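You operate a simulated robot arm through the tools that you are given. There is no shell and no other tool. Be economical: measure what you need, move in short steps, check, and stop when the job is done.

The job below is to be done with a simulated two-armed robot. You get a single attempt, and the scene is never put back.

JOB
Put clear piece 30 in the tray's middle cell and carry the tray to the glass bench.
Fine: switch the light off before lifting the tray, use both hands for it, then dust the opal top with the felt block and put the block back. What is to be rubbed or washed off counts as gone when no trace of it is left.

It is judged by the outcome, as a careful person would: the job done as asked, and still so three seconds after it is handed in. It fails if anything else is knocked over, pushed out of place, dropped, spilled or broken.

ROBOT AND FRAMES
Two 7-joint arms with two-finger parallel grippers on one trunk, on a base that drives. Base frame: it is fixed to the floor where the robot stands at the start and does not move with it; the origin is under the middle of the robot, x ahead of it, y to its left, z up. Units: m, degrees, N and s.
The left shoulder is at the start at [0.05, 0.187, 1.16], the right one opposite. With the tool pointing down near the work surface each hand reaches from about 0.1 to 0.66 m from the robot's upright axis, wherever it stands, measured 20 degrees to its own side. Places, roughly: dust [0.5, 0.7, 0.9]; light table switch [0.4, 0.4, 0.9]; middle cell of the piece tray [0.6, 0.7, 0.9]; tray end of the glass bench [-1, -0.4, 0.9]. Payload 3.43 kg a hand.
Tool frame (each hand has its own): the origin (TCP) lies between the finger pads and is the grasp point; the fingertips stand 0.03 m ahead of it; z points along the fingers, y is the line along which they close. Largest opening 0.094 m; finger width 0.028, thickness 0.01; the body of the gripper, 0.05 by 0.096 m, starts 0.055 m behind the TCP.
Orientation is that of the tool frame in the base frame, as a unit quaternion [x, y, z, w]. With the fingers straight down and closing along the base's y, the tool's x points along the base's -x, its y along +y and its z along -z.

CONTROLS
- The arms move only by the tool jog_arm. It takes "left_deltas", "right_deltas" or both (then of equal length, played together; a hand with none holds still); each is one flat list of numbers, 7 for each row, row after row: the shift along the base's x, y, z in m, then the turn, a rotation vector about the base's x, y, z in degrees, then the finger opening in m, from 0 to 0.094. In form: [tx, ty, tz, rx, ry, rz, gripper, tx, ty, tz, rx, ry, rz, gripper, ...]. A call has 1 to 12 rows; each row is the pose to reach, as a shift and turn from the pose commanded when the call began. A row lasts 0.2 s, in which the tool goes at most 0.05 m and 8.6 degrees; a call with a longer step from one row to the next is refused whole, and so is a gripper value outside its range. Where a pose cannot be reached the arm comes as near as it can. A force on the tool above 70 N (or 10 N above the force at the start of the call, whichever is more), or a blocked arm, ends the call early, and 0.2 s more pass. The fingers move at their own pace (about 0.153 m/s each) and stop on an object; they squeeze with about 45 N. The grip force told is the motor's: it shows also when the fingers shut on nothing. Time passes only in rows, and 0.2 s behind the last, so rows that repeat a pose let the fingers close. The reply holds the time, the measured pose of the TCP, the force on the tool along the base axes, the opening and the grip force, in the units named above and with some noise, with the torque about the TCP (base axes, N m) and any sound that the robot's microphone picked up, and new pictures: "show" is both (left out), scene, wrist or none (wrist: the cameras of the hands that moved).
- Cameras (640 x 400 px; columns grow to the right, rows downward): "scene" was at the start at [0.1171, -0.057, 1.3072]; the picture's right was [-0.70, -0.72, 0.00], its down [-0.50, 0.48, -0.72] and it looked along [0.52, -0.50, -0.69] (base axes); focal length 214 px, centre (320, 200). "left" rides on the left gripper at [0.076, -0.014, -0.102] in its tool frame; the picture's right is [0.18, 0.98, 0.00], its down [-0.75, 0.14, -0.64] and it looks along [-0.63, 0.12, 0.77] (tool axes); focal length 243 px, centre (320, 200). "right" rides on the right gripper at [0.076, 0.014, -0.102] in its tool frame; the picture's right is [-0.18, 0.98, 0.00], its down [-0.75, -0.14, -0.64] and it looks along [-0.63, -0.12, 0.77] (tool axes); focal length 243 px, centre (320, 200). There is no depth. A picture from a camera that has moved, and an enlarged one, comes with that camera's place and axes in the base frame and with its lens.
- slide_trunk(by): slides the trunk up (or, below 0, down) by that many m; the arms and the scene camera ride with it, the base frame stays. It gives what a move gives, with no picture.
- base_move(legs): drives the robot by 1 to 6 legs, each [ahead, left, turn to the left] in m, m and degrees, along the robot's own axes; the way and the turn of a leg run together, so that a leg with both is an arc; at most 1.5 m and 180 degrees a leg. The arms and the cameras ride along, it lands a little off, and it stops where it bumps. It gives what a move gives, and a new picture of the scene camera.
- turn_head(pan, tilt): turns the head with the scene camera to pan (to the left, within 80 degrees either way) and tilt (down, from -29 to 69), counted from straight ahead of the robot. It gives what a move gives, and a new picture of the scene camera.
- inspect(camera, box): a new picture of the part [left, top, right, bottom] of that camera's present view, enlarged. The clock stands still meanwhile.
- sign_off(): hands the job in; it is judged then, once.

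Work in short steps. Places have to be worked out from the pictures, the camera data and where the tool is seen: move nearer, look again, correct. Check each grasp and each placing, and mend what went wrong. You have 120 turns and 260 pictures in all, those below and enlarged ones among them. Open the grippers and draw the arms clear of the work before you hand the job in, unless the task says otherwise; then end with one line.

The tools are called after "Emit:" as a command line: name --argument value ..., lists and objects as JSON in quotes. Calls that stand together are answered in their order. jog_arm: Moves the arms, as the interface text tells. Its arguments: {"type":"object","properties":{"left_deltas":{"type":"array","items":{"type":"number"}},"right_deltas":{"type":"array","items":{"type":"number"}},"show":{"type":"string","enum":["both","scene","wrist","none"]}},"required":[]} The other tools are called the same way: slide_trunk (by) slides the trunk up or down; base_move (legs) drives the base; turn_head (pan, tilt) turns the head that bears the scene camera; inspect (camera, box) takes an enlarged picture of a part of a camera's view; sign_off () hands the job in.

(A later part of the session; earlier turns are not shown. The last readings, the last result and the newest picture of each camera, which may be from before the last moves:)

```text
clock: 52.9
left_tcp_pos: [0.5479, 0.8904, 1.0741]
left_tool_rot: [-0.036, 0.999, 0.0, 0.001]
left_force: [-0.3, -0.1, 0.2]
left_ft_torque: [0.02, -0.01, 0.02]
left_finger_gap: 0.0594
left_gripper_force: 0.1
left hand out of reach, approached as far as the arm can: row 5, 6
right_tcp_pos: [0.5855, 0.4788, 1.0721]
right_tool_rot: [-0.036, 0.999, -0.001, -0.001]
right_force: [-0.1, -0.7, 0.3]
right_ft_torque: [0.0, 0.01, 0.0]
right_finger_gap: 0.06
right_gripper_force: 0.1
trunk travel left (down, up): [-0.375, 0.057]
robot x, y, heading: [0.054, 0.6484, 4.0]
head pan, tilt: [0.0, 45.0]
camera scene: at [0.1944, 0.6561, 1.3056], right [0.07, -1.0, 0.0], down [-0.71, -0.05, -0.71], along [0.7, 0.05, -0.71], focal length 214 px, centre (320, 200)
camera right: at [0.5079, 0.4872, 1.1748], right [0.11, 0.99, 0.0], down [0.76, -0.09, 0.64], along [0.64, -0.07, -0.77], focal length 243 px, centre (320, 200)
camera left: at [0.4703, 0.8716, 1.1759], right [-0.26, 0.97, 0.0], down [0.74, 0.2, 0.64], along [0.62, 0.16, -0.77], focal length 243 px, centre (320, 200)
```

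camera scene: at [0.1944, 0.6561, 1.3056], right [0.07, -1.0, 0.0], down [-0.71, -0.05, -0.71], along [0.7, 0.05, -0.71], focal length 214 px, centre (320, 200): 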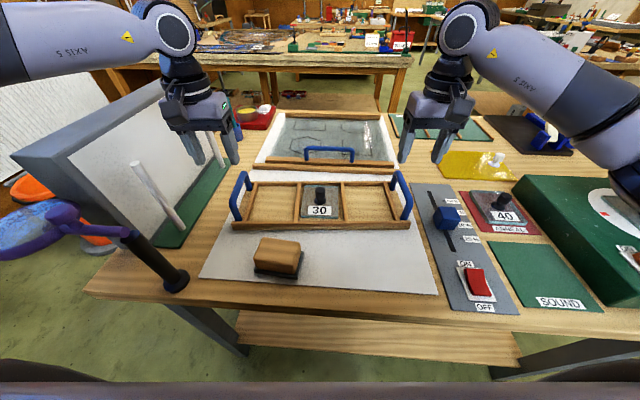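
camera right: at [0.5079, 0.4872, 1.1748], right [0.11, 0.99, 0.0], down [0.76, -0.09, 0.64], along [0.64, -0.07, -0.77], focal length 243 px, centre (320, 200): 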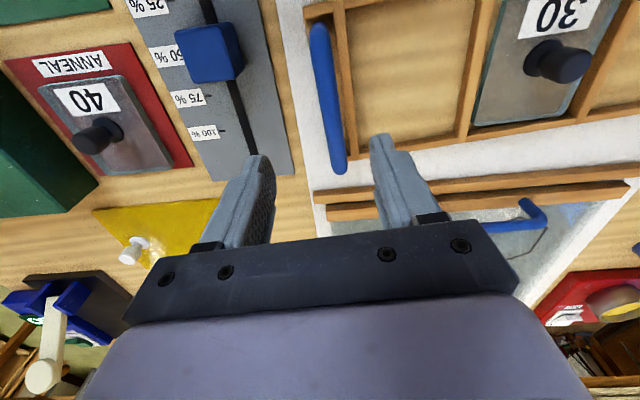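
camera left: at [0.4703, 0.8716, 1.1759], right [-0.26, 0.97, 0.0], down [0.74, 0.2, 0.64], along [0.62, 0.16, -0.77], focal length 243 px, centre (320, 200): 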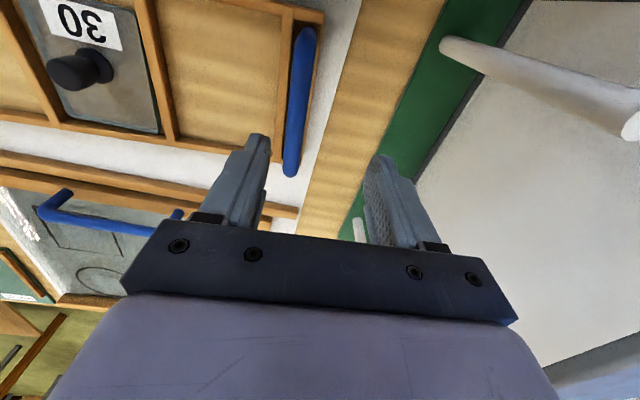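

Handle bars measured from the wrist views: left (0.548, 0.870), right (0.58, 0.490). I correct laterally and lower.

Emit:
jog_arm --left_deltas '[0.0, -0.01, -0.01, 0, 0, 0, 0.06, 0.002, -0.0205, -0.04, 0, 0, 0, 0.06, 0.002, -0.0205, -0.08, 0, 0, 0, 0.06]' --right_deltas '[-0.002, 0.006, -0.01, 0, 0, 0, 0.06, -0.003, 0.011, -0.04, 0, 0, 0, 0.06, -0.003, 0.011, -0.078, 0, 0, 0, 0.06]' --show "wrist"

Emit:
inspect --camera "scene" --box '[210, 130, 450, 280]'

```text
clock: 53.6
left_tcp_pos: [0.5324, 0.8845, 0.9973]
left_tool_rot: [-0.036, 0.999, -0.002, 0.002]
left_force: [0.3, -0.3, 0.0]
left_ft_torque: [0.01, 0.03, 0.02]
left_finger_gap: 0.06
left_gripper_force: 0.0
left hand out of reach, approached as far as the arm can: row 1, 2, 3
right_tcp_pos: [0.5822, 0.4915, 0.9946]
right_tool_rot: [-0.035, 0.999, 0.0, 0.0]
right_force: [-0.6, 0.0, 0.2]
right_ft_torque: [-0.03, 0.01, 0.01]
right_finger_gap: 0.06
right_gripper_force: 0.1
trunk travel left (down, up): [-0.375, 0.057]
robot x, y, heading: [0.0538, 0.644, 4.0]
head pan, tilt: [0.0, 45.0]
camera right: at [0.5041, 0.4995, 1.0971], right [0.11, 0.99, 0.0], down [0.76, -0.09, 0.64], along [0.64, -0.07, -0.77], focal length 243 px, centre (320, 200)
camera left: at [0.4544, 0.8643, 1.1003], right [-0.26, 0.97, 0.0], down [0.74, 0.2, 0.64], along [0.62, 0.16, -0.77], focal length 243 px, centre (320, 200)
```

right: 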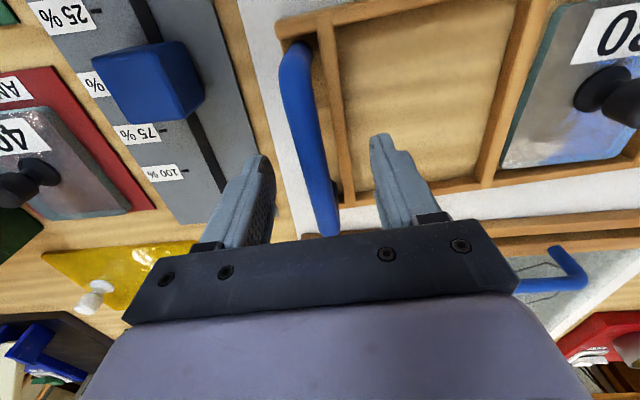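
left: 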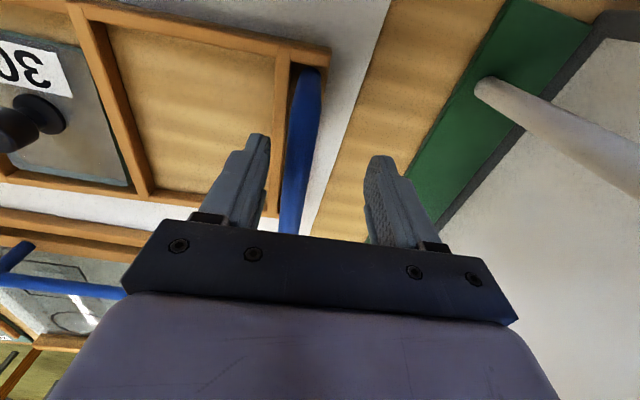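

```text
2.67 times, centred on (330, 205) of scene
camera zoom: at [0.1942, 0.6559, 1.3057], right [0.07, -1.0, 0.0], down [-0.71, -0.05, -0.71], along [0.7, 0.05, -0.71], focal length 572 px, centre (293, 187)
```

zoom: 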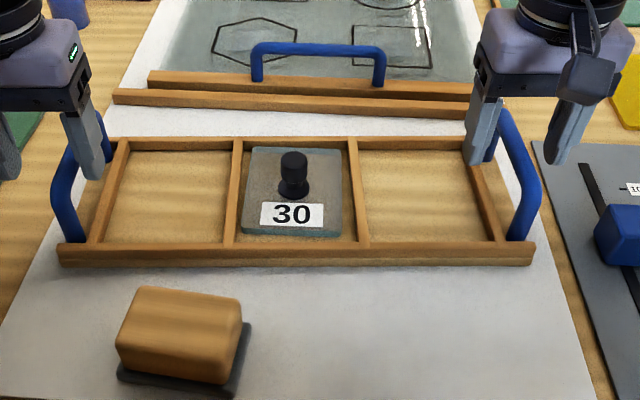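

The left hand is at its forward limit, but its bar can be gripped slightly nearer than mid. I set left to (0.526, 0.870) and right to (0.560, 0.489), and lower to bar height.

Emit:
jog_arm --left_deltas '[-0.007, -0.01, -0.005, 0, 0, 0, 0.06, -0.007, -0.0145, -0.02, 0, 0, 0, 0.06, -0.007, -0.0145, -0.038, 0, 0, 0, 0.06]' --right_deltas '[-0.01, -0.002, -0.005, 0, 0, 0, 0.06, -0.02, -0.002, -0.02, 0, 0, 0, 0.06, -0.021, -0.003, -0.036, 0, 0, 0, 0.06]' --show "wrist"

Emit:
inspect --camera "scene" --box '[210, 130, 450, 280]'

```text
clock: 54.5
left_tcp_pos: [0.5125, 0.8791, 0.9657]
left_tool_rot: [-0.037, 0.999, -0.001, 0.001]
left_force: [0.4, 0.0, -0.3]
left_ft_torque: [-0.04, -0.03, 0.02]
left_finger_gap: 0.06
left_gripper_force: 0.0
left hand out of reach, approached as far as the arm can: row 2, 3
right_tcp_pos: [0.5622, 0.4879, 0.9598]
right_tool_rot: [-0.035, 0.999, -0.001, 0.0]
right_force: [-0.2, 1.4, -0.3]
right_ft_torque: [0.01, 0.01, -0.02]
right_finger_gap: 0.06
right_gripper_force: 0.1
trunk travel left (down, up): [-0.375, 0.057]
robot x, y, heading: [0.0532, 0.6462, 3.9]
head pan, tilt: [0.0, 45.0]
camera right: at [0.484, 0.4965, 1.0603], right [0.11, 0.99, 0.0], down [0.76, -0.09, 0.64], along [0.64, -0.07, -0.77], focal length 243 px, centre (320, 200)
camera left: at [0.4365, 0.8589, 1.068], right [-0.26, 0.97, 0.0], down [0.74, 0.2, 0.64], along [0.62, 0.16, -0.77], focal length 243 px, centre (320, 200)
```

right: 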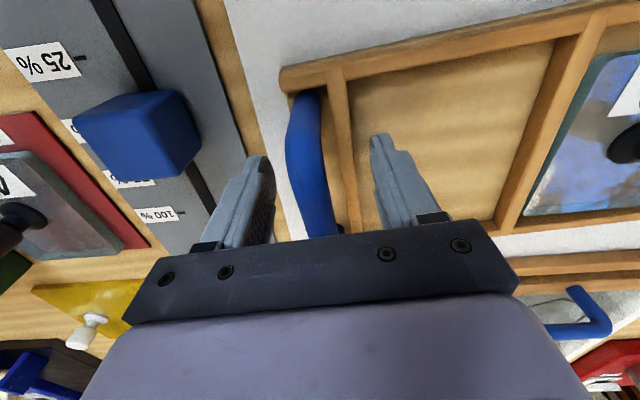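
left: 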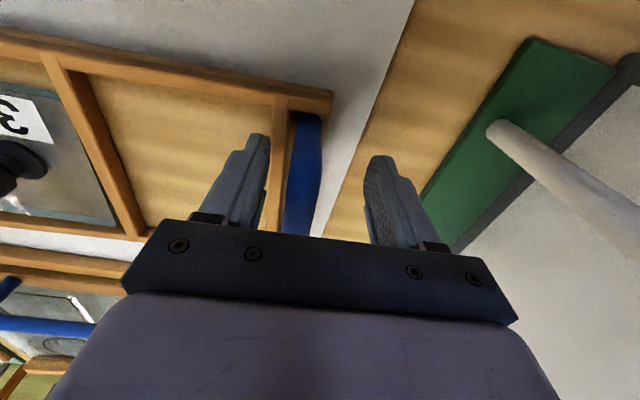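

```text
2.67 times, centred on (330, 205) of scene
camera zoom: at [0.194, 0.6558, 1.3057], right [0.07, -1.0, 0.0], down [-0.71, -0.05, -0.71], along [0.71, 0.05, -0.71], focal length 572 px, centre (293, 187)
```

zoom: 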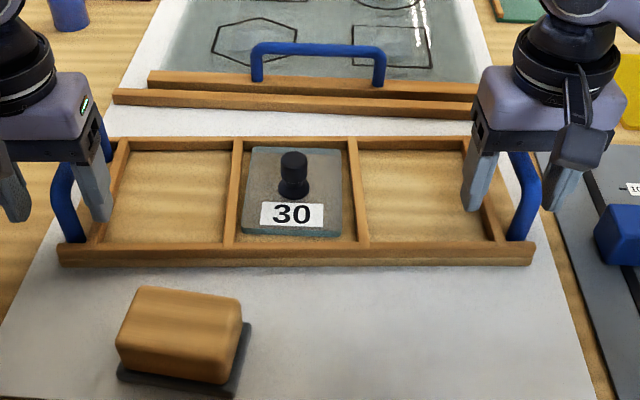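

The left arm's reach improves the farther it is to its own side, while the right arm has slack. I raise both hands clear, shift the base 6 cm right, and try again.

Emit:
jog_arm --left_deltas '[-0.005, 0.0, 0.04, 0, 0, 0, 0.06, -0.01, 0.0, 0.08, 0, 0, 0, 0.06, -0.02, 0, 0.1, 0, 0, 0, 0.06]' --right_deltas '[-0.005, 0, 0.04, 0, 0, 0, 0.06, -0.01, 0.0, 0.08, 0, 0, 0, 0.06, -0.02, 0, 0.1, 0, 0, 0, 0.06]' --show "none"

Emit:
base_move --legs '[[0, -0.06, 0]]'

```text
clock: 55.2
left_tcp_pos: [0.4939, 0.88, 1.0652]
left_tool_rot: [-0.037, 0.999, 0.0, 0.0]
left_force: [0.9, 0.0, 0.1]
left_ft_torque: [-0.01, 0.02, -0.03]
left_finger_gap: 0.0602
left_gripper_force: 0.0
right_tcp_pos: [0.5428, 0.4871, 1.0598]
right_tool_rot: [-0.037, 0.999, 0.0, 0.001]
right_force: [0.0, -0.3, 0.0]
right_ft_torque: [0.01, -0.02, 0.0]
right_finger_gap: 0.0601
right_gripper_force: 0.1
trunk travel left (down, up): [-0.375, 0.057]
robot x, y, heading: [0.0529, 0.6495, 4.0]
head pan, tilt: [0.0, 45.0]
```

```text
clock: 56.5
left_tcp_pos: [0.4985, 0.8184, 1.065]
left_tool_rot: [-0.037, 0.999, 0.0, 0.001]
left_force: [-0.3, -0.4, 0.1]
left_ft_torque: [-0.01, 0.01, -0.04]
left_finger_gap: 0.0602
left_gripper_force: 0.1
right_tcp_pos: [0.548, 0.4267, 1.0587]
right_tool_rot: [-0.036, 0.999, -0.001, 0.0]
right_force: [0.7, -0.1, -0.6]
right_ft_torque: [0.0, -0.01, 0.0]
right_finger_gap: 0.0599
right_gripper_force: 0.1
trunk travel left (down, up): [-0.375, 0.057]
robot x, y, heading: [0.0597, 0.585, 4.0]
head pan, tilt: [0.0, 45.0]
camera scene: at [0.1983, 0.5951, 1.3057], right [0.07, -1.0, 0.0], down [-0.71, -0.05, -0.71], along [0.71, 0.05, -0.71], focal length 214 px, centre (320, 200)
```

scene: 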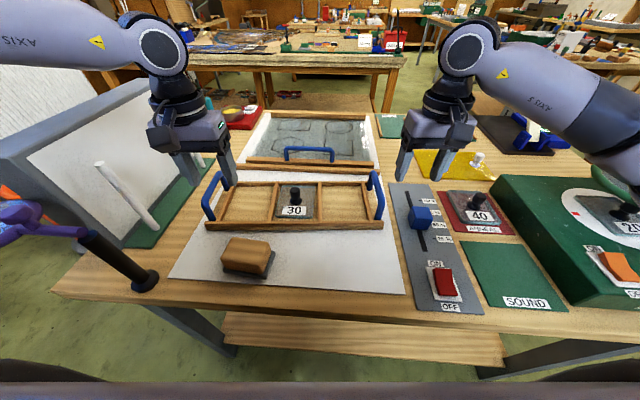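

Now left and right hands go over the bars again, at z≈1.0.

Emit:
jog_arm --left_deltas '[0.02, 0.03, 0, 0, 0, 0, 0.06, 0.0425, 0.0516, 0, 0, 0, 0, 0.06, 0.0425, 0.0516, -0.04, 0, 0, 0, 0.06, 0.0425, 0.0516, -0.07, 0, 0, 0, 0.06]' --right_deltas '[0.013, 0.034, 0, 0, 0, 0, 0.06, 0.025, 0.0625, 0, 0, 0, 0, 0.06, 0.025, 0.0625, -0.04, 0, 0, 0, 0.06, 0.025, 0.0625, -0.065, 0, 0, 0, 0.06]' --show "wrist"

```text
clock: 57.5
left_tcp_pos: [0.5415, 0.8693, 0.9939]
left_tool_rot: [-0.037, 0.999, 0.001, 0.001]
left_force: [-0.2, -0.4, -0.3]
left_ft_torque: [-0.01, -0.01, 0.01]
left_finger_gap: 0.0601
left_gripper_force: 0.1
right_tcp_pos: [0.5728, 0.4899, 0.9903]
right_tool_rot: [-0.036, 0.999, -0.001, 0.0]
right_force: [0.2, -0.8, -1.0]
right_ft_torque: [-0.01, 0.02, -0.01]
right_finger_gap: 0.0598
right_gripper_force: 0.1
trunk travel left (down, up): [-0.375, 0.057]
robot x, y, heading: [0.0615, 0.5841, 4.2]
head pan, tilt: [0.0, 45.0]
camera right: at [0.4953, 0.4979, 1.093], right [0.11, 0.99, 0.0], down [0.76, -0.09, 0.64], along [0.64, -0.07, -0.77], focal length 243 px, centre (320, 200)
camera left: at [0.4645, 0.8502, 1.0956], right [-0.26, 0.97, 0.0], down [0.74, 0.2, 0.64], along [0.62, 0.16, -0.77], focal length 243 px, centre (320, 200)
```

right: 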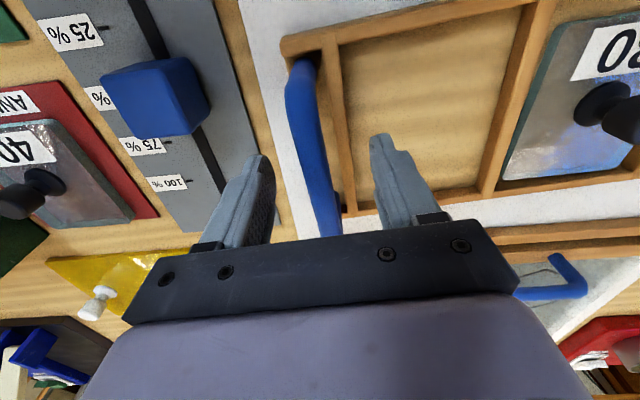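
left: 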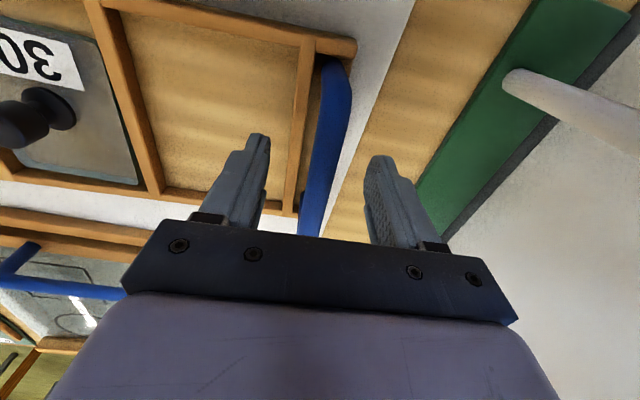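

Both hands straddle their bars. I lower to bar height and close both grippers.

Emit:
jog_arm --left_deltas '[0, 0, -0.018, 0, 0, 0, 0.06, 0, 0, -0.037, 0, 0, 0, 0.06, 0, 0, -0.037, 0, 0, 0, 0, 0, 0, -0.037, 0, 0, 0, 0, 0, 0, -0.037, 0, 0, 0, 0]' --right_deltas '[0, 0, -0.017, 0, 0, 0, 0.06, 0, 0, -0.034, 0, 0, 0, 0.06, 0, 0, -0.034, 0, 0, 0, 0, 0, 0, -0.034, 0, 0, 0, 0, 0, 0, -0.034, 0, 0, 0, 0]' --show "wrist"

Emit:
inspect --camera "scene" --box '[180, 130, 420, 280]'

```text
clock: 58.7
left_tcp_pos: [0.5431, 0.8671, 0.9552]
left_tool_rot: [-0.035, 0.999, -0.007, 0.001]
left_force: [2.0, -31.3, -0.4]
left_ft_torque: [-1.89, -0.02, 0.11]
left_finger_gap: 0.0322
left_gripper_force: 45.0
right_tcp_pos: [0.5714, 0.4944, 0.9576]
right_tool_rot: [-0.04, 0.999, 0.006, 0.0]
right_force: [-1.7, 32.8, 0.0]
right_ft_torque: [1.99, 0.23, -0.31]
right_finger_gap: 0.0323
right_gripper_force: 44.7
trunk travel left (down, up): [-0.375, 0.057]
robot x, y, heading: [0.0573, 0.5859, 4.3]
head pan, tilt: [0.0, 45.0]
camera right: at [0.4949, 0.5007, 1.0603], right [0.11, 0.99, 0.01], down [0.76, -0.09, 0.64], along [0.64, -0.06, -0.77], focal length 243 px, centre (320, 200)
camera left: at [0.4652, 0.8478, 1.0594], right [-0.25, 0.97, -0.01], down [0.74, 0.2, 0.64], along [0.62, 0.15, -0.77], focal length 243 px, centre (320, 200)
```

right: 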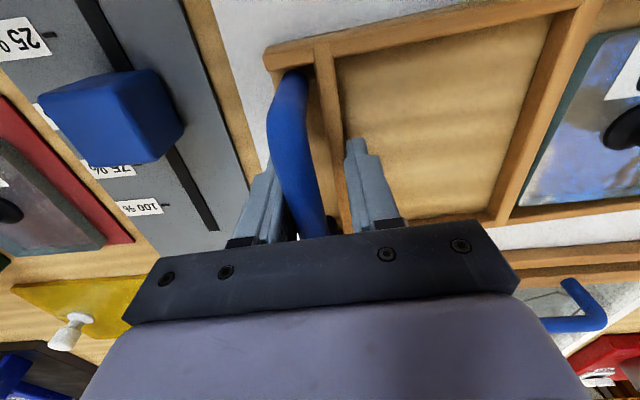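
left: 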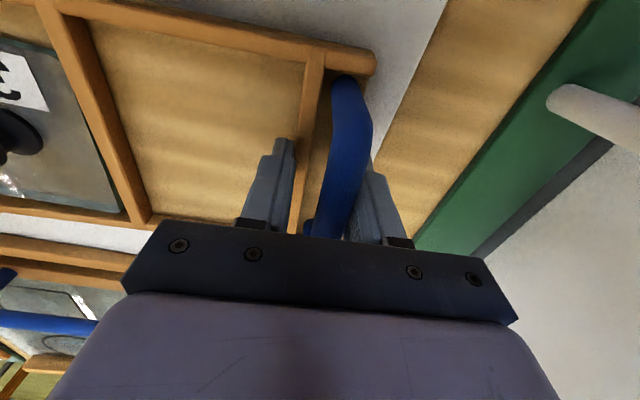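

```text
2.67 times, centred on (300, 205) of scene
camera zoom: at [0.1992, 0.5958, 1.3054], right [0.07, -1.0, 0.0], down [-0.71, -0.05, -0.71], along [0.7, 0.05, -0.71], focal length 572 px, centre (373, 187)
```

zoom: 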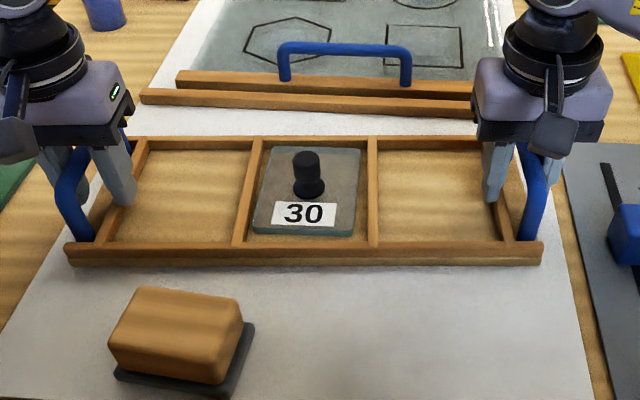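

Gap 32 mm with ~32 N inward on both hands: the inner fingers are probably touching the tray's end walls. I open, raise 18 mm, and grip only the bars.

Emit:
jog_arm --left_deltas '[0, 0, 0.0, 0, 0, 0, 0.06, 0, 0, 0, 0, 0, 0, 0.06, 0, 0, 0.018, 0, 0, 0, 0.06, 0, 0, 0.018, 0, 0, 0, 0.06]' --right_deltas '[0, 0, 0, 0, 0, 0, 0.06, 0, 0, 0, 0, 0, 0, 0.06, 0, 0, 0.018, 0, 0, 0, 0.06, 0, 0, 0.018, 0, 0, 0, 0.06]' --show "wrist"

Emit:
inspect --camera "scene" --box '[180, 130, 420, 280]'

```text
clock: 59.7
left_tcp_pos: [0.5426, 0.8712, 0.9758]
left_tool_rot: [-0.036, 0.999, 0.0, 0.001]
left_force: [0.5, 0.5, 0.0]
left_ft_torque: [-0.04, 0.0, 0.04]
left_finger_gap: 0.0599
left_gripper_force: 0.0
right_tcp_pos: [0.572, 0.4894, 0.9769]
right_tool_rot: [-0.036, 0.999, -0.001, -0.001]
right_force: [0.1, 0.4, 0.0]
right_ft_torque: [0.03, -0.02, -0.03]
right_finger_gap: 0.0602
right_gripper_force: 0.1
trunk travel left (down, up): [-0.375, 0.057]
robot x, y, heading: [0.0616, 0.5865, 4.1]
head pan, tilt: [0.0, 45.0]
camera right: at [0.4949, 0.4973, 1.0791], right [0.11, 0.99, 0.0], down [0.76, -0.09, 0.64], along [0.64, -0.07, -0.77], focal length 243 px, centre (320, 200)
camera left: at [0.4646, 0.8504, 1.078], right [-0.26, 0.97, 0.0], down [0.74, 0.2, 0.64], along [0.62, 0.16, -0.77], focal length 243 px, centre (320, 200)
```

right: 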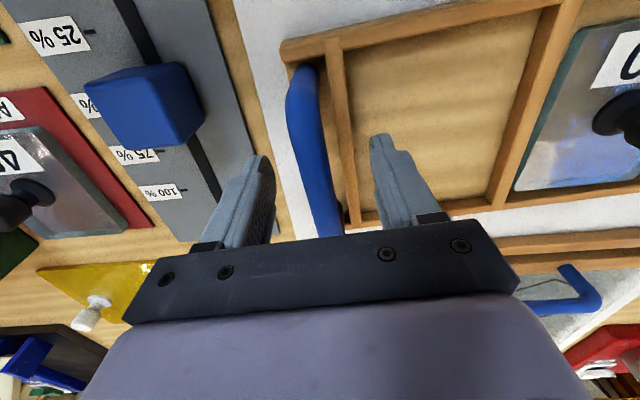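
left: 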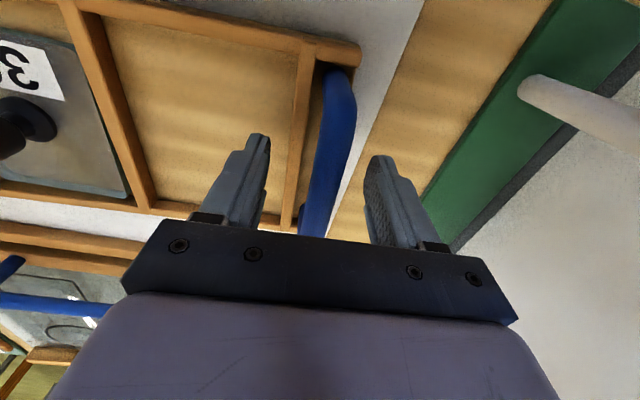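

```text
2.67 times, centred on (300, 205) of scene
camera zoom: at [0.1983, 0.5956, 1.3057], right [0.07, -1.0, 0.0], down [-0.71, -0.05, -0.71], along [0.71, 0.05, -0.71], focal length 572 px, centre (373, 187)
```

zoom: 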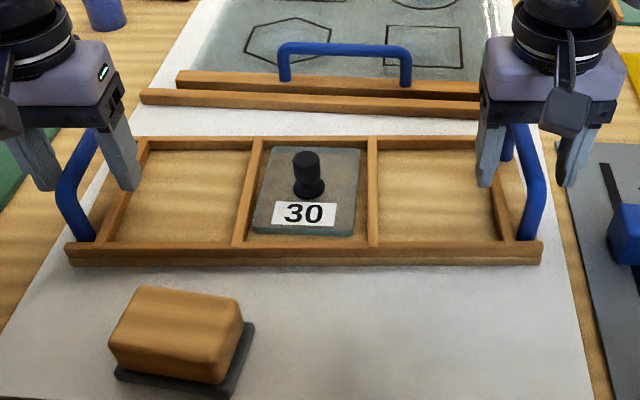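

Clear of the walls; now close on the bars.

Emit:
jog_arm --left_deltas '[0, 0, -0.004, 0, 0, 0, 0.03, 0, 0, -0.004, 0, 0, 0, 0, 0, 0, -0.004, 0, 0, 0, 0, 0, 0, -0.004, 0, 0, 0, 0]' --right_deltas '[0, 0, -0.004, 0, 0, 0, 0.03, 0, 0, -0.004, 0, 0, 0, 0, 0, 0, -0.004, 0, 0, 0, 0, 0, 0, -0.004, 0, 0, 0, 0]' --show "wrist"

Emit:
inspect --camera "scene" --box '[180, 130, 420, 280]'

```text
clock: 60.7
left_tcp_pos: [0.5428, 0.8732, 0.9712]
left_tool_rot: [-0.037, 0.999, 0.002, 0.001]
left_force: [1.9, 19.2, 4.8]
left_ft_torque: [-0.09, 0.86, 0.03]
left_finger_gap: 0.0202
left_gripper_force: 45.0
right_tcp_pos: [0.5712, 0.4875, 0.9721]
right_tool_rot: [-0.035, 0.999, -0.003, 0.0]
right_force: [0.5, -16.1, 4.9]
right_ft_torque: [-0.03, 0.51, 0.38]
right_finger_gap: 0.02
right_gripper_force: 45.0
trunk travel left (down, up): [-0.375, 0.057]
robot x, y, heading: [0.059, 0.5875, 4.1]
head pan, tilt: [0.0, 45.0]
camera right: at [0.4949, 0.4966, 1.0751], right [0.12, 0.99, 0.0], down [0.76, -0.09, 0.64], along [0.64, -0.08, -0.77], focal length 243 px, centre (320, 200)
camera left: at [0.4645, 0.8516, 1.0737], right [-0.26, 0.97, 0.0], down [0.74, 0.2, 0.64], along [0.62, 0.17, -0.77], focal length 243 px, centre (320, 200)
```

right: 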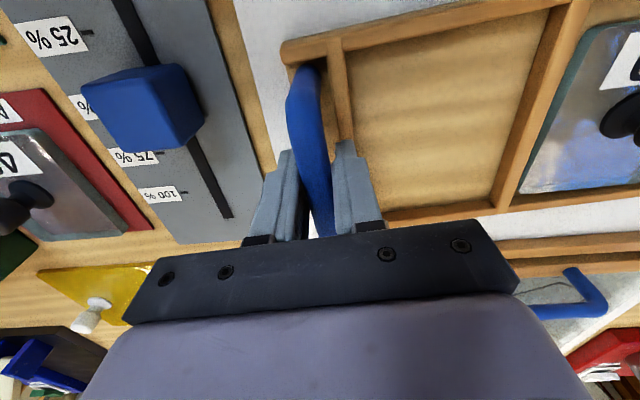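
left: 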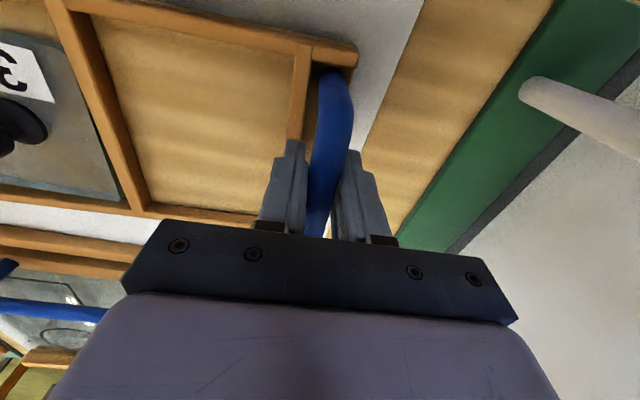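

```text
2.67 times, centred on (300, 205) of scene
camera zoom: at [0.1978, 0.596, 1.3058], right [0.07, -1.0, 0.0], down [-0.7, -0.05, -0.71], along [0.71, 0.05, -0.71], focal length 572 px, centre (373, 187)
```

zoom: 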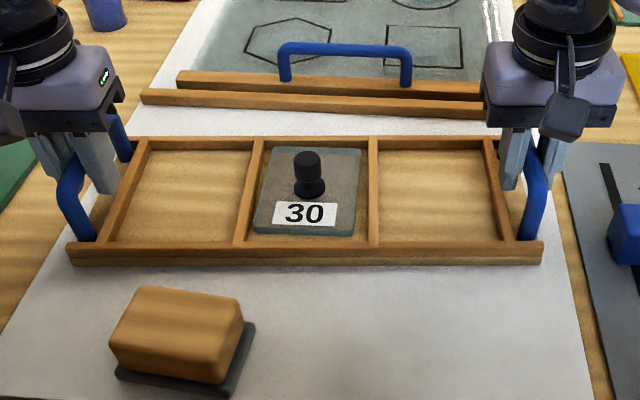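

Both bars are gripped (gap 20 mm). I relax the lateral preload a little and lift by raising the trunk.

Emit:
jog_arm --left_deltas '[0, 0.0025, 0, 0, 0, 0, 0]' --right_deltas '[0, -0.0025, 0, 0, 0, 0, 0]' --show "none"

Emit:
slide_trunk --by 0.055

Emit:
inspect --camera "scene" --box '[120, 100, 440, 300]'

```text
clock: 61.1
left_tcp_pos: [0.5414, 0.8724, 0.9705]
left_tool_rot: [-0.037, 0.999, -0.001, 0.001]
left_force: [1.6, 10.7, 3.4]
left_ft_torque: [-0.04, 0.17, 0.22]
left_finger_gap: 0.0201
left_gripper_force: 45.0
right_tcp_pos: [0.5726, 0.4874, 0.9729]
right_tool_rot: [-0.037, 0.999, 0.0, 0.0]
right_force: [0.9, -6.1, 2.9]
right_ft_torque: [-0.03, 0.32, -0.03]
right_finger_gap: 0.02
right_gripper_force: 45.2
trunk travel left (down, up): [-0.375, 0.057]
robot x, y, heading: [0.0604, 0.5843, 4.1]
head pan, tilt: [0.0, 45.0]
```

```text
clock: 62.0
left_tcp_pos: [0.5424, 0.8717, 1.0252]
left_tool_rot: [-0.035, 0.999, 0.0, 0.0]
left_force: [1.2, 0.2, -6.1]
left_ft_torque: [-0.09, 0.04, 0.17]
left_finger_gap: 0.0201
left_gripper_force: 45.3
right_tcp_pos: [0.5741, 0.4867, 1.0271]
right_tool_rot: [-0.037, 0.999, 0.0, -0.001]
right_force: [-0.4, 0.0, -6.9]
right_ft_torque: [-0.1, 0.15, 0.17]
right_finger_gap: 0.02
right_gripper_force: 44.7
trunk travel left (down, up): [-0.43, 0.002]
robot x, y, heading: [0.0604, 0.5806, 4.3]
head pan, tilt: [0.0, 45.0]
```

```text
2.00 times, centred on (280, 200) of scene
camera zoom: at [0.1995, 0.5959, 1.3605], right [0.07, -1.0, 0.0], down [-0.71, -0.05, -0.71], along [0.7, 0.05, -0.71], focal length 429 px, centre (400, 200)
```

zoom: 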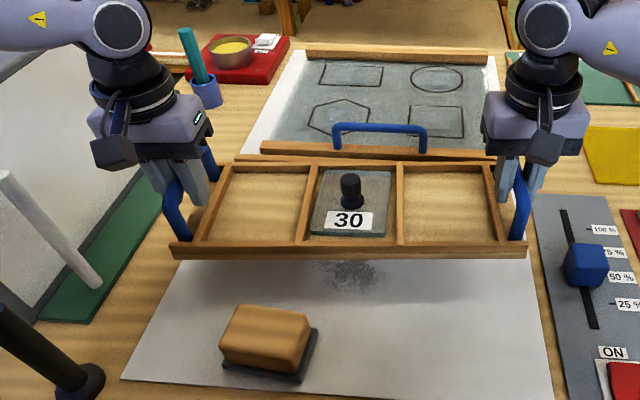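

Lifted level, and the dust patch is now visible beneath. I raise both hands in step 11 cm while drawing back 8 cm.

Emit:
jog_arm --left_deltas '[-0.005, 0, 0.015, 0, 0, 0, 0, -0.015, -0.001, 0.035, 0, 0, 0, 0, -0.03, -0.002, 0.055, 0, 0, 0, 0, -0.045, -0.003, 0.075, 0, 0, 0, 0, -0.06, -0.004, 0.09, 0, 0, 0, 0, -0.075, -0.005, 0.105, 0, 0, 0, 0, -0.08, -0.006, 0.11, 0, 0, 0, 0]' --right_deltas '[-0.005, 0, 0.015, 0, 0, 0, 0, -0.015, -0.001, 0.035, 0, 0, 0, 0, -0.03, -0.002, 0.055, 0, 0, 0, 0, -0.045, -0.003, 0.075, 0, 0, 0, 0, -0.06, -0.004, 0.09, 0, 0, 0, 0, -0.075, -0.005, 0.105, 0, 0, 0, 0, -0.08, -0.006, 0.11, 0, 0, 0, 0]' --show "scene"

```text
clock: 63.6
left_tcp_pos: [0.4621, 0.8675, 1.1359]
left_tool_rot: [-0.037, 0.999, -0.001, 0.0]
left_force: [3.2, -17.2, -5.4]
left_ft_torque: [-0.03, 0.03, 0.18]
left_finger_gap: 0.0202
left_gripper_force: 45.3
right_tcp_pos: [0.4934, 0.4812, 1.1366]
right_tool_rot: [-0.037, 0.999, 0.001, -0.001]
right_force: [-2.7, 16.9, -6.0]
right_ft_torque: [-0.05, 0.2, 0.26]
right_finger_gap: 0.02
right_gripper_force: 45.3
trunk travel left (down, up): [-0.43, 0.002]
robot x, y, heading: [0.0556, 0.5834, 4.0]
head pan, tilt: [0.0, 45.0]
camera scene: at [0.1993, 0.5958, 1.3605], right [0.07, -1.0, 0.0], down [-0.71, -0.05, -0.71], along [0.7, 0.05, -0.71], focal length 214 px, centre (320, 200)
```

scene: 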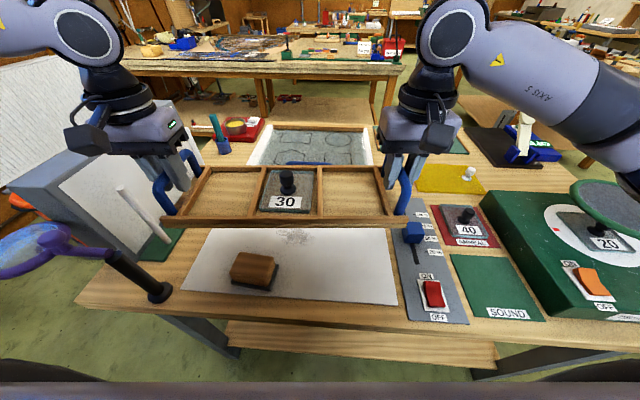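

The tray is high and level. I back off 0.2 m, then turn right 94° to face along the aisle.

Emit:
base_move --legs '[[-0.2, 0, 0], [0, 0, -47], [0, 0, -47]]'

Emit:
turn_head --pan -55 --tilt 35

```text
clock: 69.5
left_tcp_pos: [0.1177, 0.1499, 1.1366]
left_tool_rot: [0.706, 0.708, 0.0, -0.001]
left_force: [-21.6, -1.0, -6.1]
left_ft_torque: [0.09, -0.08, 0.19]
left_finger_gap: 0.0201
left_gripper_force: 45.4
right_tcp_pos: [-0.269, 0.1454, 1.1371]
right_tool_rot: [0.706, 0.708, 0.001, 0.001]
right_force: [22.9, 1.0, -5.8]
right_ft_torque: [0.13, 0.02, 0.24]
right_finger_gap: 0.0201
right_gripper_force: 45.1
trunk travel left (down, up): [-0.43, 0.002]
robot x, y, heading: [-0.1331, 0.5695, -90.2]
head pan, tilt: [0.0, 45.0]
camera scene: at [-0.1346, 0.4308, 1.3606], right [-1.0, 0.0, 0.0], down [0.0, 0.71, -0.71], along [0.0, -0.71, -0.71], focal length 214 px, centre (320, 200)
```

scene: 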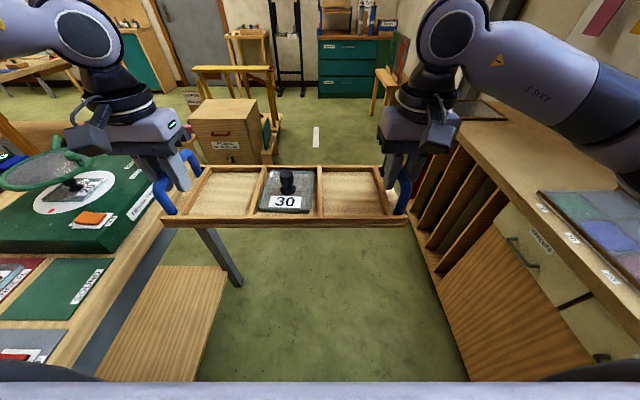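

```text
clock: 70.7
left_tcp_pos: [0.1166, 0.1489, 1.1366]
left_tool_rot: [0.706, 0.708, -0.001, -0.001]
left_force: [-1.9, -1.0, -6.2]
left_ft_torque: [0.19, 0.01, 0.24]
left_finger_gap: 0.0199
left_gripper_force: 45.0
right_tcp_pos: [-0.2686, 0.1448, 1.1366]
right_tool_rot: [0.706, 0.708, 0.002, 0.001]
right_force: [1.5, 0.9, -6.0]
right_ft_torque: [0.02, 0.04, 0.2]
right_finger_gap: 0.0199
right_gripper_force: 45.1
trunk travel left (down, up): [-0.43, 0.002]
robot x, y, heading: [-0.1373, 0.5671, -89.9]
head pan, tilt: [-55.0, 35.0]
camera scene: at [-0.2066, 0.4613, 1.3754], right [-0.58, 0.82, 0.0], down [0.47, 0.33, -0.82], along [-0.67, -0.47, -0.57], focal length 214 px, centre (320, 200)
```

scene: 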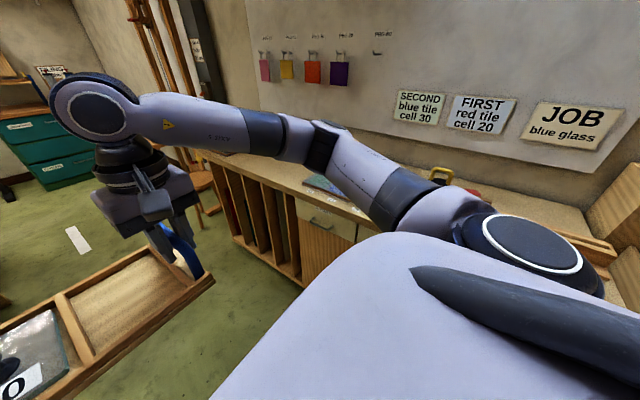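

The bench has free space at its far part, between the tile samples and the mat. I drive 0.9 m along the aisle, then look before turning to it.

Emit:
base_move --legs '[[0.9, 0, 0]]'

```text
clock: 75.4
left_tcp_pos: [0.1203, -0.7457, 1.1362]
left_tool_rot: [0.706, 0.708, 0.0, -0.002]
left_force: [-3.4, -1.1, -6.4]
left_ft_torque: [0.08, -0.02, 0.21]
left_finger_gap: 0.0201
left_gripper_force: 45.0
right_tcp_pos: [-0.2653, -0.7496, 1.1364]
right_tool_rot: [0.706, 0.709, 0.001, 0.001]
right_force: [3.8, 0.8, -5.6]
right_ft_torque: [0.07, -0.01, 0.19]
right_finger_gap: 0.0203
right_gripper_force: 45.3
trunk travel left (down, up): [-0.43, 0.002]
robot x, y, heading: [-0.1354, -0.3238, -89.8]
head pan, tilt: [-55.0, 35.0]
camera scene: at [-0.2044, -0.4334, 1.3754], right [-0.58, 0.82, 0.0], down [0.47, 0.33, -0.82], along [-0.67, -0.47, -0.57], focal length 214 px, centre (320, 200)
```

scene: 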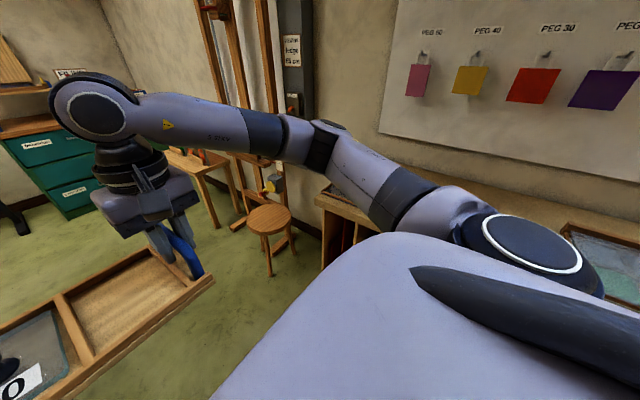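

The way is clear; I turn right 90° to face the bench.

Emit:
turn_head --pan 0 --tilt 45

Emit:
base_move --legs '[[0, 0, -45], [0, 0, -45]]'

```text
clock: 76.7
left_tcp_pos: [0.1197, -0.7448, 1.1372]
left_tool_rot: [0.706, 0.708, -0.001, -0.002]
left_force: [-0.1, -1.9, -4.7]
left_ft_torque: [0.11, -0.03, 0.23]
left_finger_gap: 0.0202
left_gripper_force: 45.1
right_tcp_pos: [-0.2655, -0.7504, 1.1374]
right_tool_rot: [0.706, 0.708, 0.001, 0.001]
right_force: [0.9, 0.9, -5.6]
right_ft_torque: [0.05, 0.02, 0.19]
right_finger_gap: 0.0202
right_gripper_force: 44.6
trunk travel left (down, up): [-0.43, 0.002]
robot x, y, heading: [-0.1346, -0.3231, -89.8]
head pan, tilt: [0.0, 45.0]
camera scene: at [-0.1322, -0.4637, 1.3606], right [-1.0, 0.0, 0.0], down [0.0, 0.71, -0.71], along [0.0, -0.71, -0.71], focal length 214 px, centre (320, 200)
```

scene: 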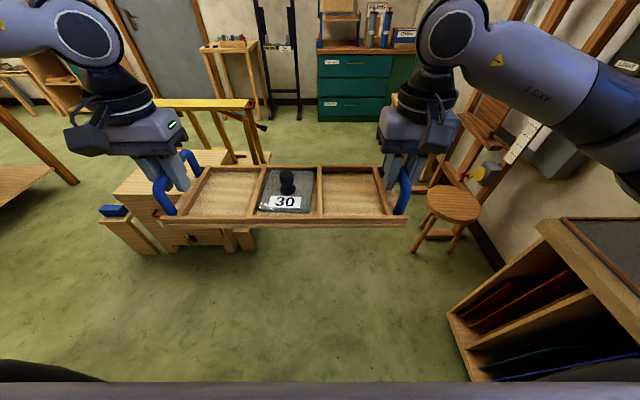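

```text
clock: 81.2
left_tcp_pos: [-0.5558, -0.5717, 1.1357]
left_tool_rot: [1.0, -0.001, 0.002, -0.001]
left_force: [-0.5, 1.7, -6.3]
left_ft_torque: [0.0, -0.12, 0.17]
left_finger_gap: 0.0202
left_gripper_force: 44.5
right_tcp_pos: [-0.558, -0.1855, 1.1363]
right_tool_rot: [1.0, -0.003, 0.0, 0.002]
right_force: [1.2, -1.3, -5.9]
right_ft_torque: [0.01, -0.09, 0.15]
right_finger_gap: 0.0203
right_gripper_force: 44.3
trunk travel left (down, up): [-0.43, 0.002]
robot x, y, heading: [-0.1298, -0.3241, 179.6]
head pan, tilt: [0.0, 45.0]
camera scene: at [-0.2733, -0.3223, 1.3606], right [0.01, 1.0, 0.0], down [0.71, 0.0, -0.71], along [-0.71, 0.0, -0.71], focal length 214 px, centre (320, 200)
```

scene: 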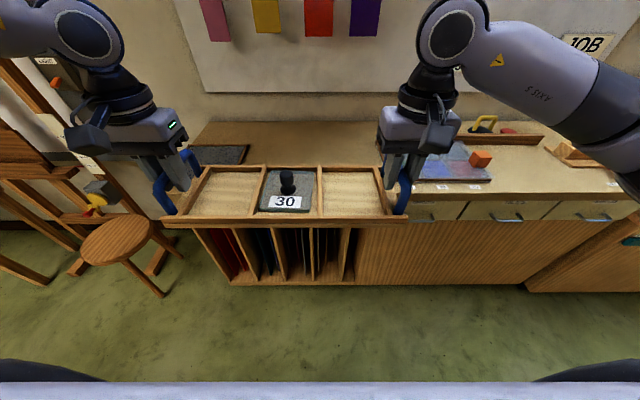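

Facing the bench: free wood between the mat (y<−0.62) and the tiles (y>−0.01). I drive 0.24 m ahead.

Emit:
base_move --legs '[[0.24, -0.01, 0]]'

Emit:
inspect --camera "right" --box '[0, 0, 640, 400]'

Emit:
inspect --camera "left" --box '[0, 0, 640, 400]'

```text
clock: 83.0
left_tcp_pos: [-0.8013, -0.5604, 1.1351]
left_tool_rot: [1.0, -0.002, 0.001, -0.001]
left_force: [-2.0, 1.4, -5.1]
left_ft_torque: [-0.01, -0.18, 0.17]
left_finger_gap: 0.0203
left_gripper_force: 45.3
right_tcp_pos: [-0.8022, -0.1742, 1.1368]
right_tool_rot: [1.0, -0.002, 0.002, 0.0]
right_force: [0.4, -0.6, -7.2]
right_ft_torque: [-0.03, -0.06, 0.18]
right_finger_gap: 0.0201
right_gripper_force: 44.7
trunk travel left (down, up): [-0.43, 0.002]
robot x, y, heading: [-0.3794, -0.314, 179.6]
head pan, tilt: [0.0, 45.0]
camera scene: at [-0.5186, -0.3111, 1.3605], right [0.01, 1.0, 0.0], down [0.71, 0.0, -0.71], along [-0.71, 0.0, -0.71], focal length 214 px, centre (320, 200)
```

scene: 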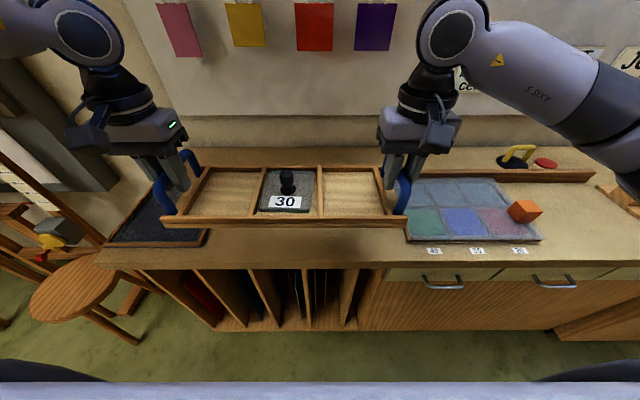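

```text
1.00 times, centred on (320, 200) of right (not enlarged: the box is as wide or as high as the picture)
camera zoom: at [-0.7274, -0.1895, 1.2387], right [-0.19, -0.98, 0.0], down [-0.75, 0.15, 0.64], along [-0.63, 0.12, -0.77], focal length 243 px, centre (320, 200)
```

zoom: 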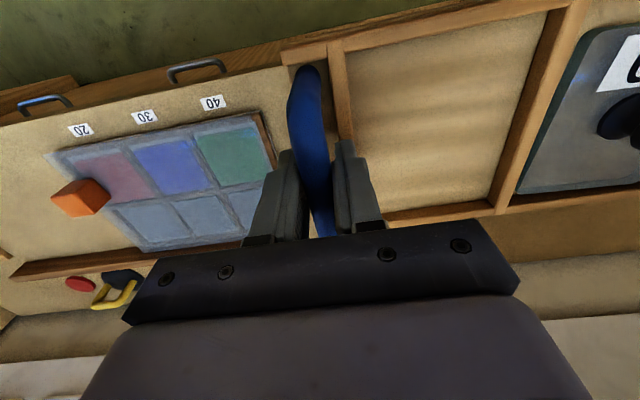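

```text
1.00 times, centred on (320, 200) of left (not enlarged: the box is as wide or as high as the picture)
camera zoom: at [-0.7271, -0.5476, 1.2389], right [0.18, -0.98, 0.0], down [-0.76, -0.14, 0.64], along [-0.63, -0.11, -0.77], focal length 243 px, centre (320, 200)
```

zoom: 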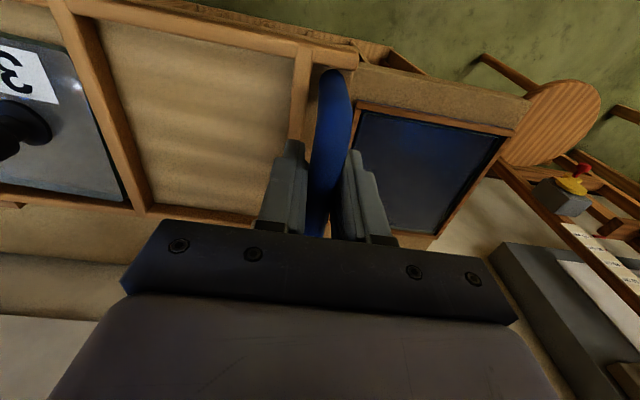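

Free span on the bench is y −0.60…−0.09, bench edge about x −0.76. I move ahead 0.10 m and right 0.02 m to centre the tray over it.

Emit:
base_move --legs '[[0.1, -0.02, 0]]'

Emit:
jog_arm --left_deltas '[0, 0, -0.025, 0, 0, 0, 0, -0.005, 0, -0.05, 0, 0, 0, 0, -0.01, 0, -0.075, 0, 0, 0, 0, -0.015, 0, -0.1, 0, 0, 0, 0]' --right_deltas '[0, 0, -0.025, 0, 0, 0, 0, -0.005, 0, -0.05, 0, 0, 0, 0, -0.01, 0, -0.075, 0, 0, 0, 0, -0.015, 0, -0.1, 0, 0, 0, 0]' --show "both"

```text
clock: 84.2
left_tcp_pos: [-0.8985, -0.5408, 1.1351]
left_tool_rot: [1.0, -0.001, 0.001, -0.001]
left_force: [-1.1, -0.1, -6.1]
left_ft_torque: [-0.01, -0.16, 0.18]
left_finger_gap: 0.0201
left_gripper_force: 45.7
right_tcp_pos: [-0.901, -0.1535, 1.1361]
right_tool_rot: [1.0, -0.002, 0.001, 0.001]
right_force: [0.8, -1.6, -6.3]
right_ft_torque: [-0.02, -0.07, 0.18]
right_finger_gap: 0.02
right_gripper_force: 44.5
trunk travel left (down, up): [-0.43, 0.002]
robot x, y, heading: [-0.4738, -0.2932, 179.8]
head pan, tilt: [0.0, 45.0]
camera scene: at [-0.617, -0.2906, 1.3604], right [0.01, 1.0, 0.0], down [0.71, 0.0, -0.71], along [-0.71, 0.0, -0.71], focal length 214 px, centre (320, 200)
```

scene: 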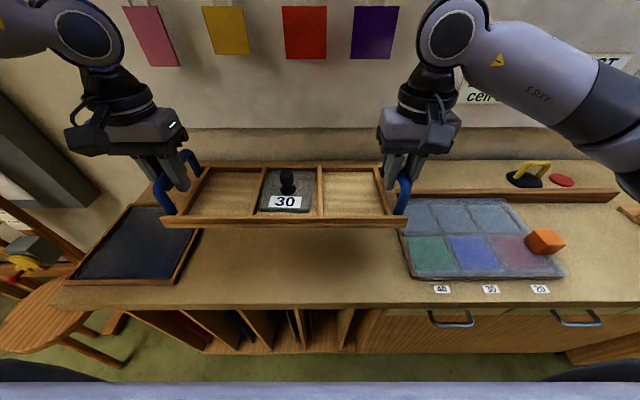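

```text
clock: 85.2
left_tcp_pos: [-0.9157, -0.5398, 1.0372]
left_tool_rot: [1.0, -0.004, 0.0, -0.001]
left_force: [0.8, 8.5, -5.4]
left_ft_torque: [0.03, -0.11, -0.25]
left_finger_gap: 0.0201
left_gripper_force: 44.8
right_tcp_pos: [-0.9145, -0.1537, 1.0356]
right_tool_rot: [1.0, -0.002, 0.001, 0.002]
right_force: [-1.5, -7.8, -6.4]
right_ft_torque: [0.11, -0.09, -0.28]
right_finger_gap: 0.0199
right_gripper_force: 44.6
trunk travel left (down, up): [-0.43, 0.002]
robot x, y, heading: [-0.4785, -0.2924, 179.7]
head pan, tilt: [0.0, 45.0]
camera scene: at [-0.6168, -0.2907, 1.3605], right [0.01, 1.0, 0.0], down [0.71, 0.0, -0.71], along [-0.71, 0.0, -0.71], focal length 214 px, centre (320, 200)
camera right: at [-0.8396, -0.1677, 1.1381], right [-0.19, -0.98, 0.0], down [-0.75, 0.15, 0.64], along [-0.63, 0.12, -0.77], focal length 243 px, centre (320, 200)
camera left: at [-0.8414, -0.5262, 1.1395], right [0.18, -0.98, 0.0], down [-0.76, -0.14, 0.64], along [-0.63, -0.11, -0.77], focal length 243 px, centre (320, 200)
```

scene: 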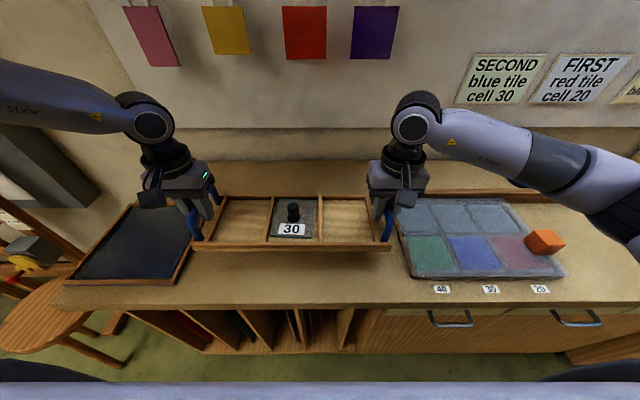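
right: 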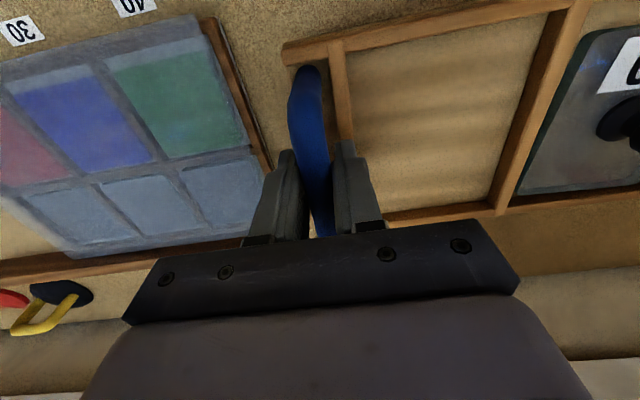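
left: 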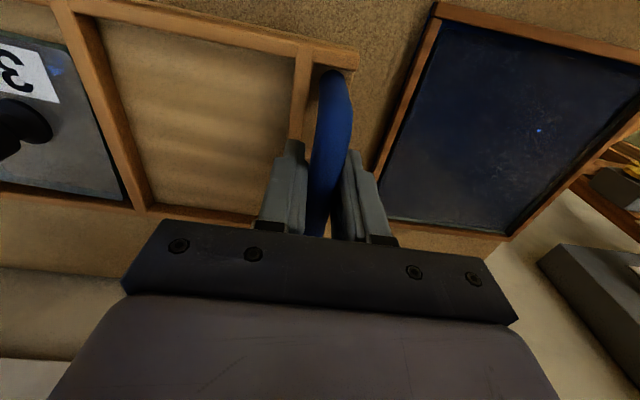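

Well centred between mat and tiles. I lower on, slowly near contact.

Emit:
jog_arm --left_deltas '[0, 0, -0.02, 0, 0, 0, 0, 0, 0, -0.04, 0, 0, 0, 0, 0, 0, -0.05, 0, 0, 0, 0]' --right_deltas '[0, 0, -0.02, 0, 0, 0, 0, 0, 0, -0.04, 0, 0, 0, 0, 0, 0, -0.049, 0, 0, 0, 0]' --show "scene"

Emit:
inspect --camera "scene" --box '[140, 160, 460, 330]'

```text
clock: 86.0
left_tcp_pos: [-0.9135, -0.5406, 0.9869]
left_tool_rot: [1.0, -0.002, 0.0, -0.001]
left_force: [-0.6, 7.4, -5.6]
left_ft_torque: [0.08, -0.51, 0.11]
left_finger_gap: 0.0203
left_gripper_force: 45.8
right_tcp_pos: [-0.9155, -0.1544, 0.9877]
right_tool_rot: [1.0, -0.001, 0.0, 0.0]
right_force: [1.6, -8.0, -6.6]
right_ft_torque: [0.21, 0.32, 0.13]
right_finger_gap: 0.02
right_gripper_force: 44.9
trunk travel left (down, up): [-0.43, 0.002]
robot x, y, heading: [-0.4753, -0.2924, 179.8]
head pan, tilt: [0.0, 45.0]
camera scene: at [-0.6163, -0.2908, 1.3605], right [0.01, 1.0, 0.0], down [0.71, 0.0, -0.71], along [-0.71, 0.0, -0.71], focal length 214 px, centre (320, 200)
```

scene: 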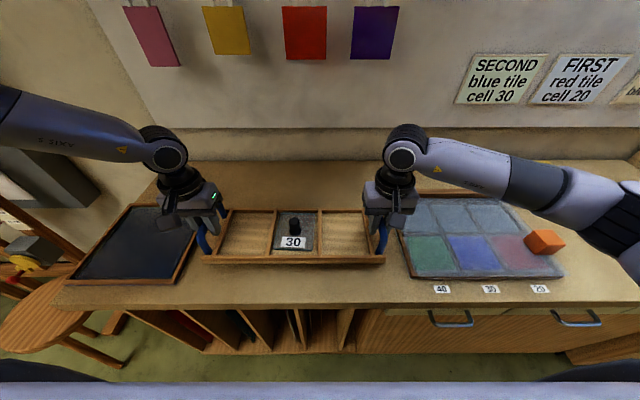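

```text
2.00 times, centred on (300, 245) of scene
camera zoom: at [-0.6163, -0.2908, 1.3605], right [0.01, 1.0, 0.0], down [0.71, 0.0, -0.71], along [-0.71, 0.0, -0.71], focal length 429 px, centre (360, 110)
```

zoom: 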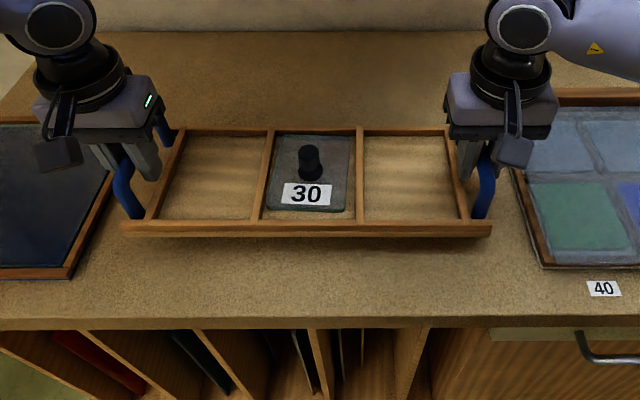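

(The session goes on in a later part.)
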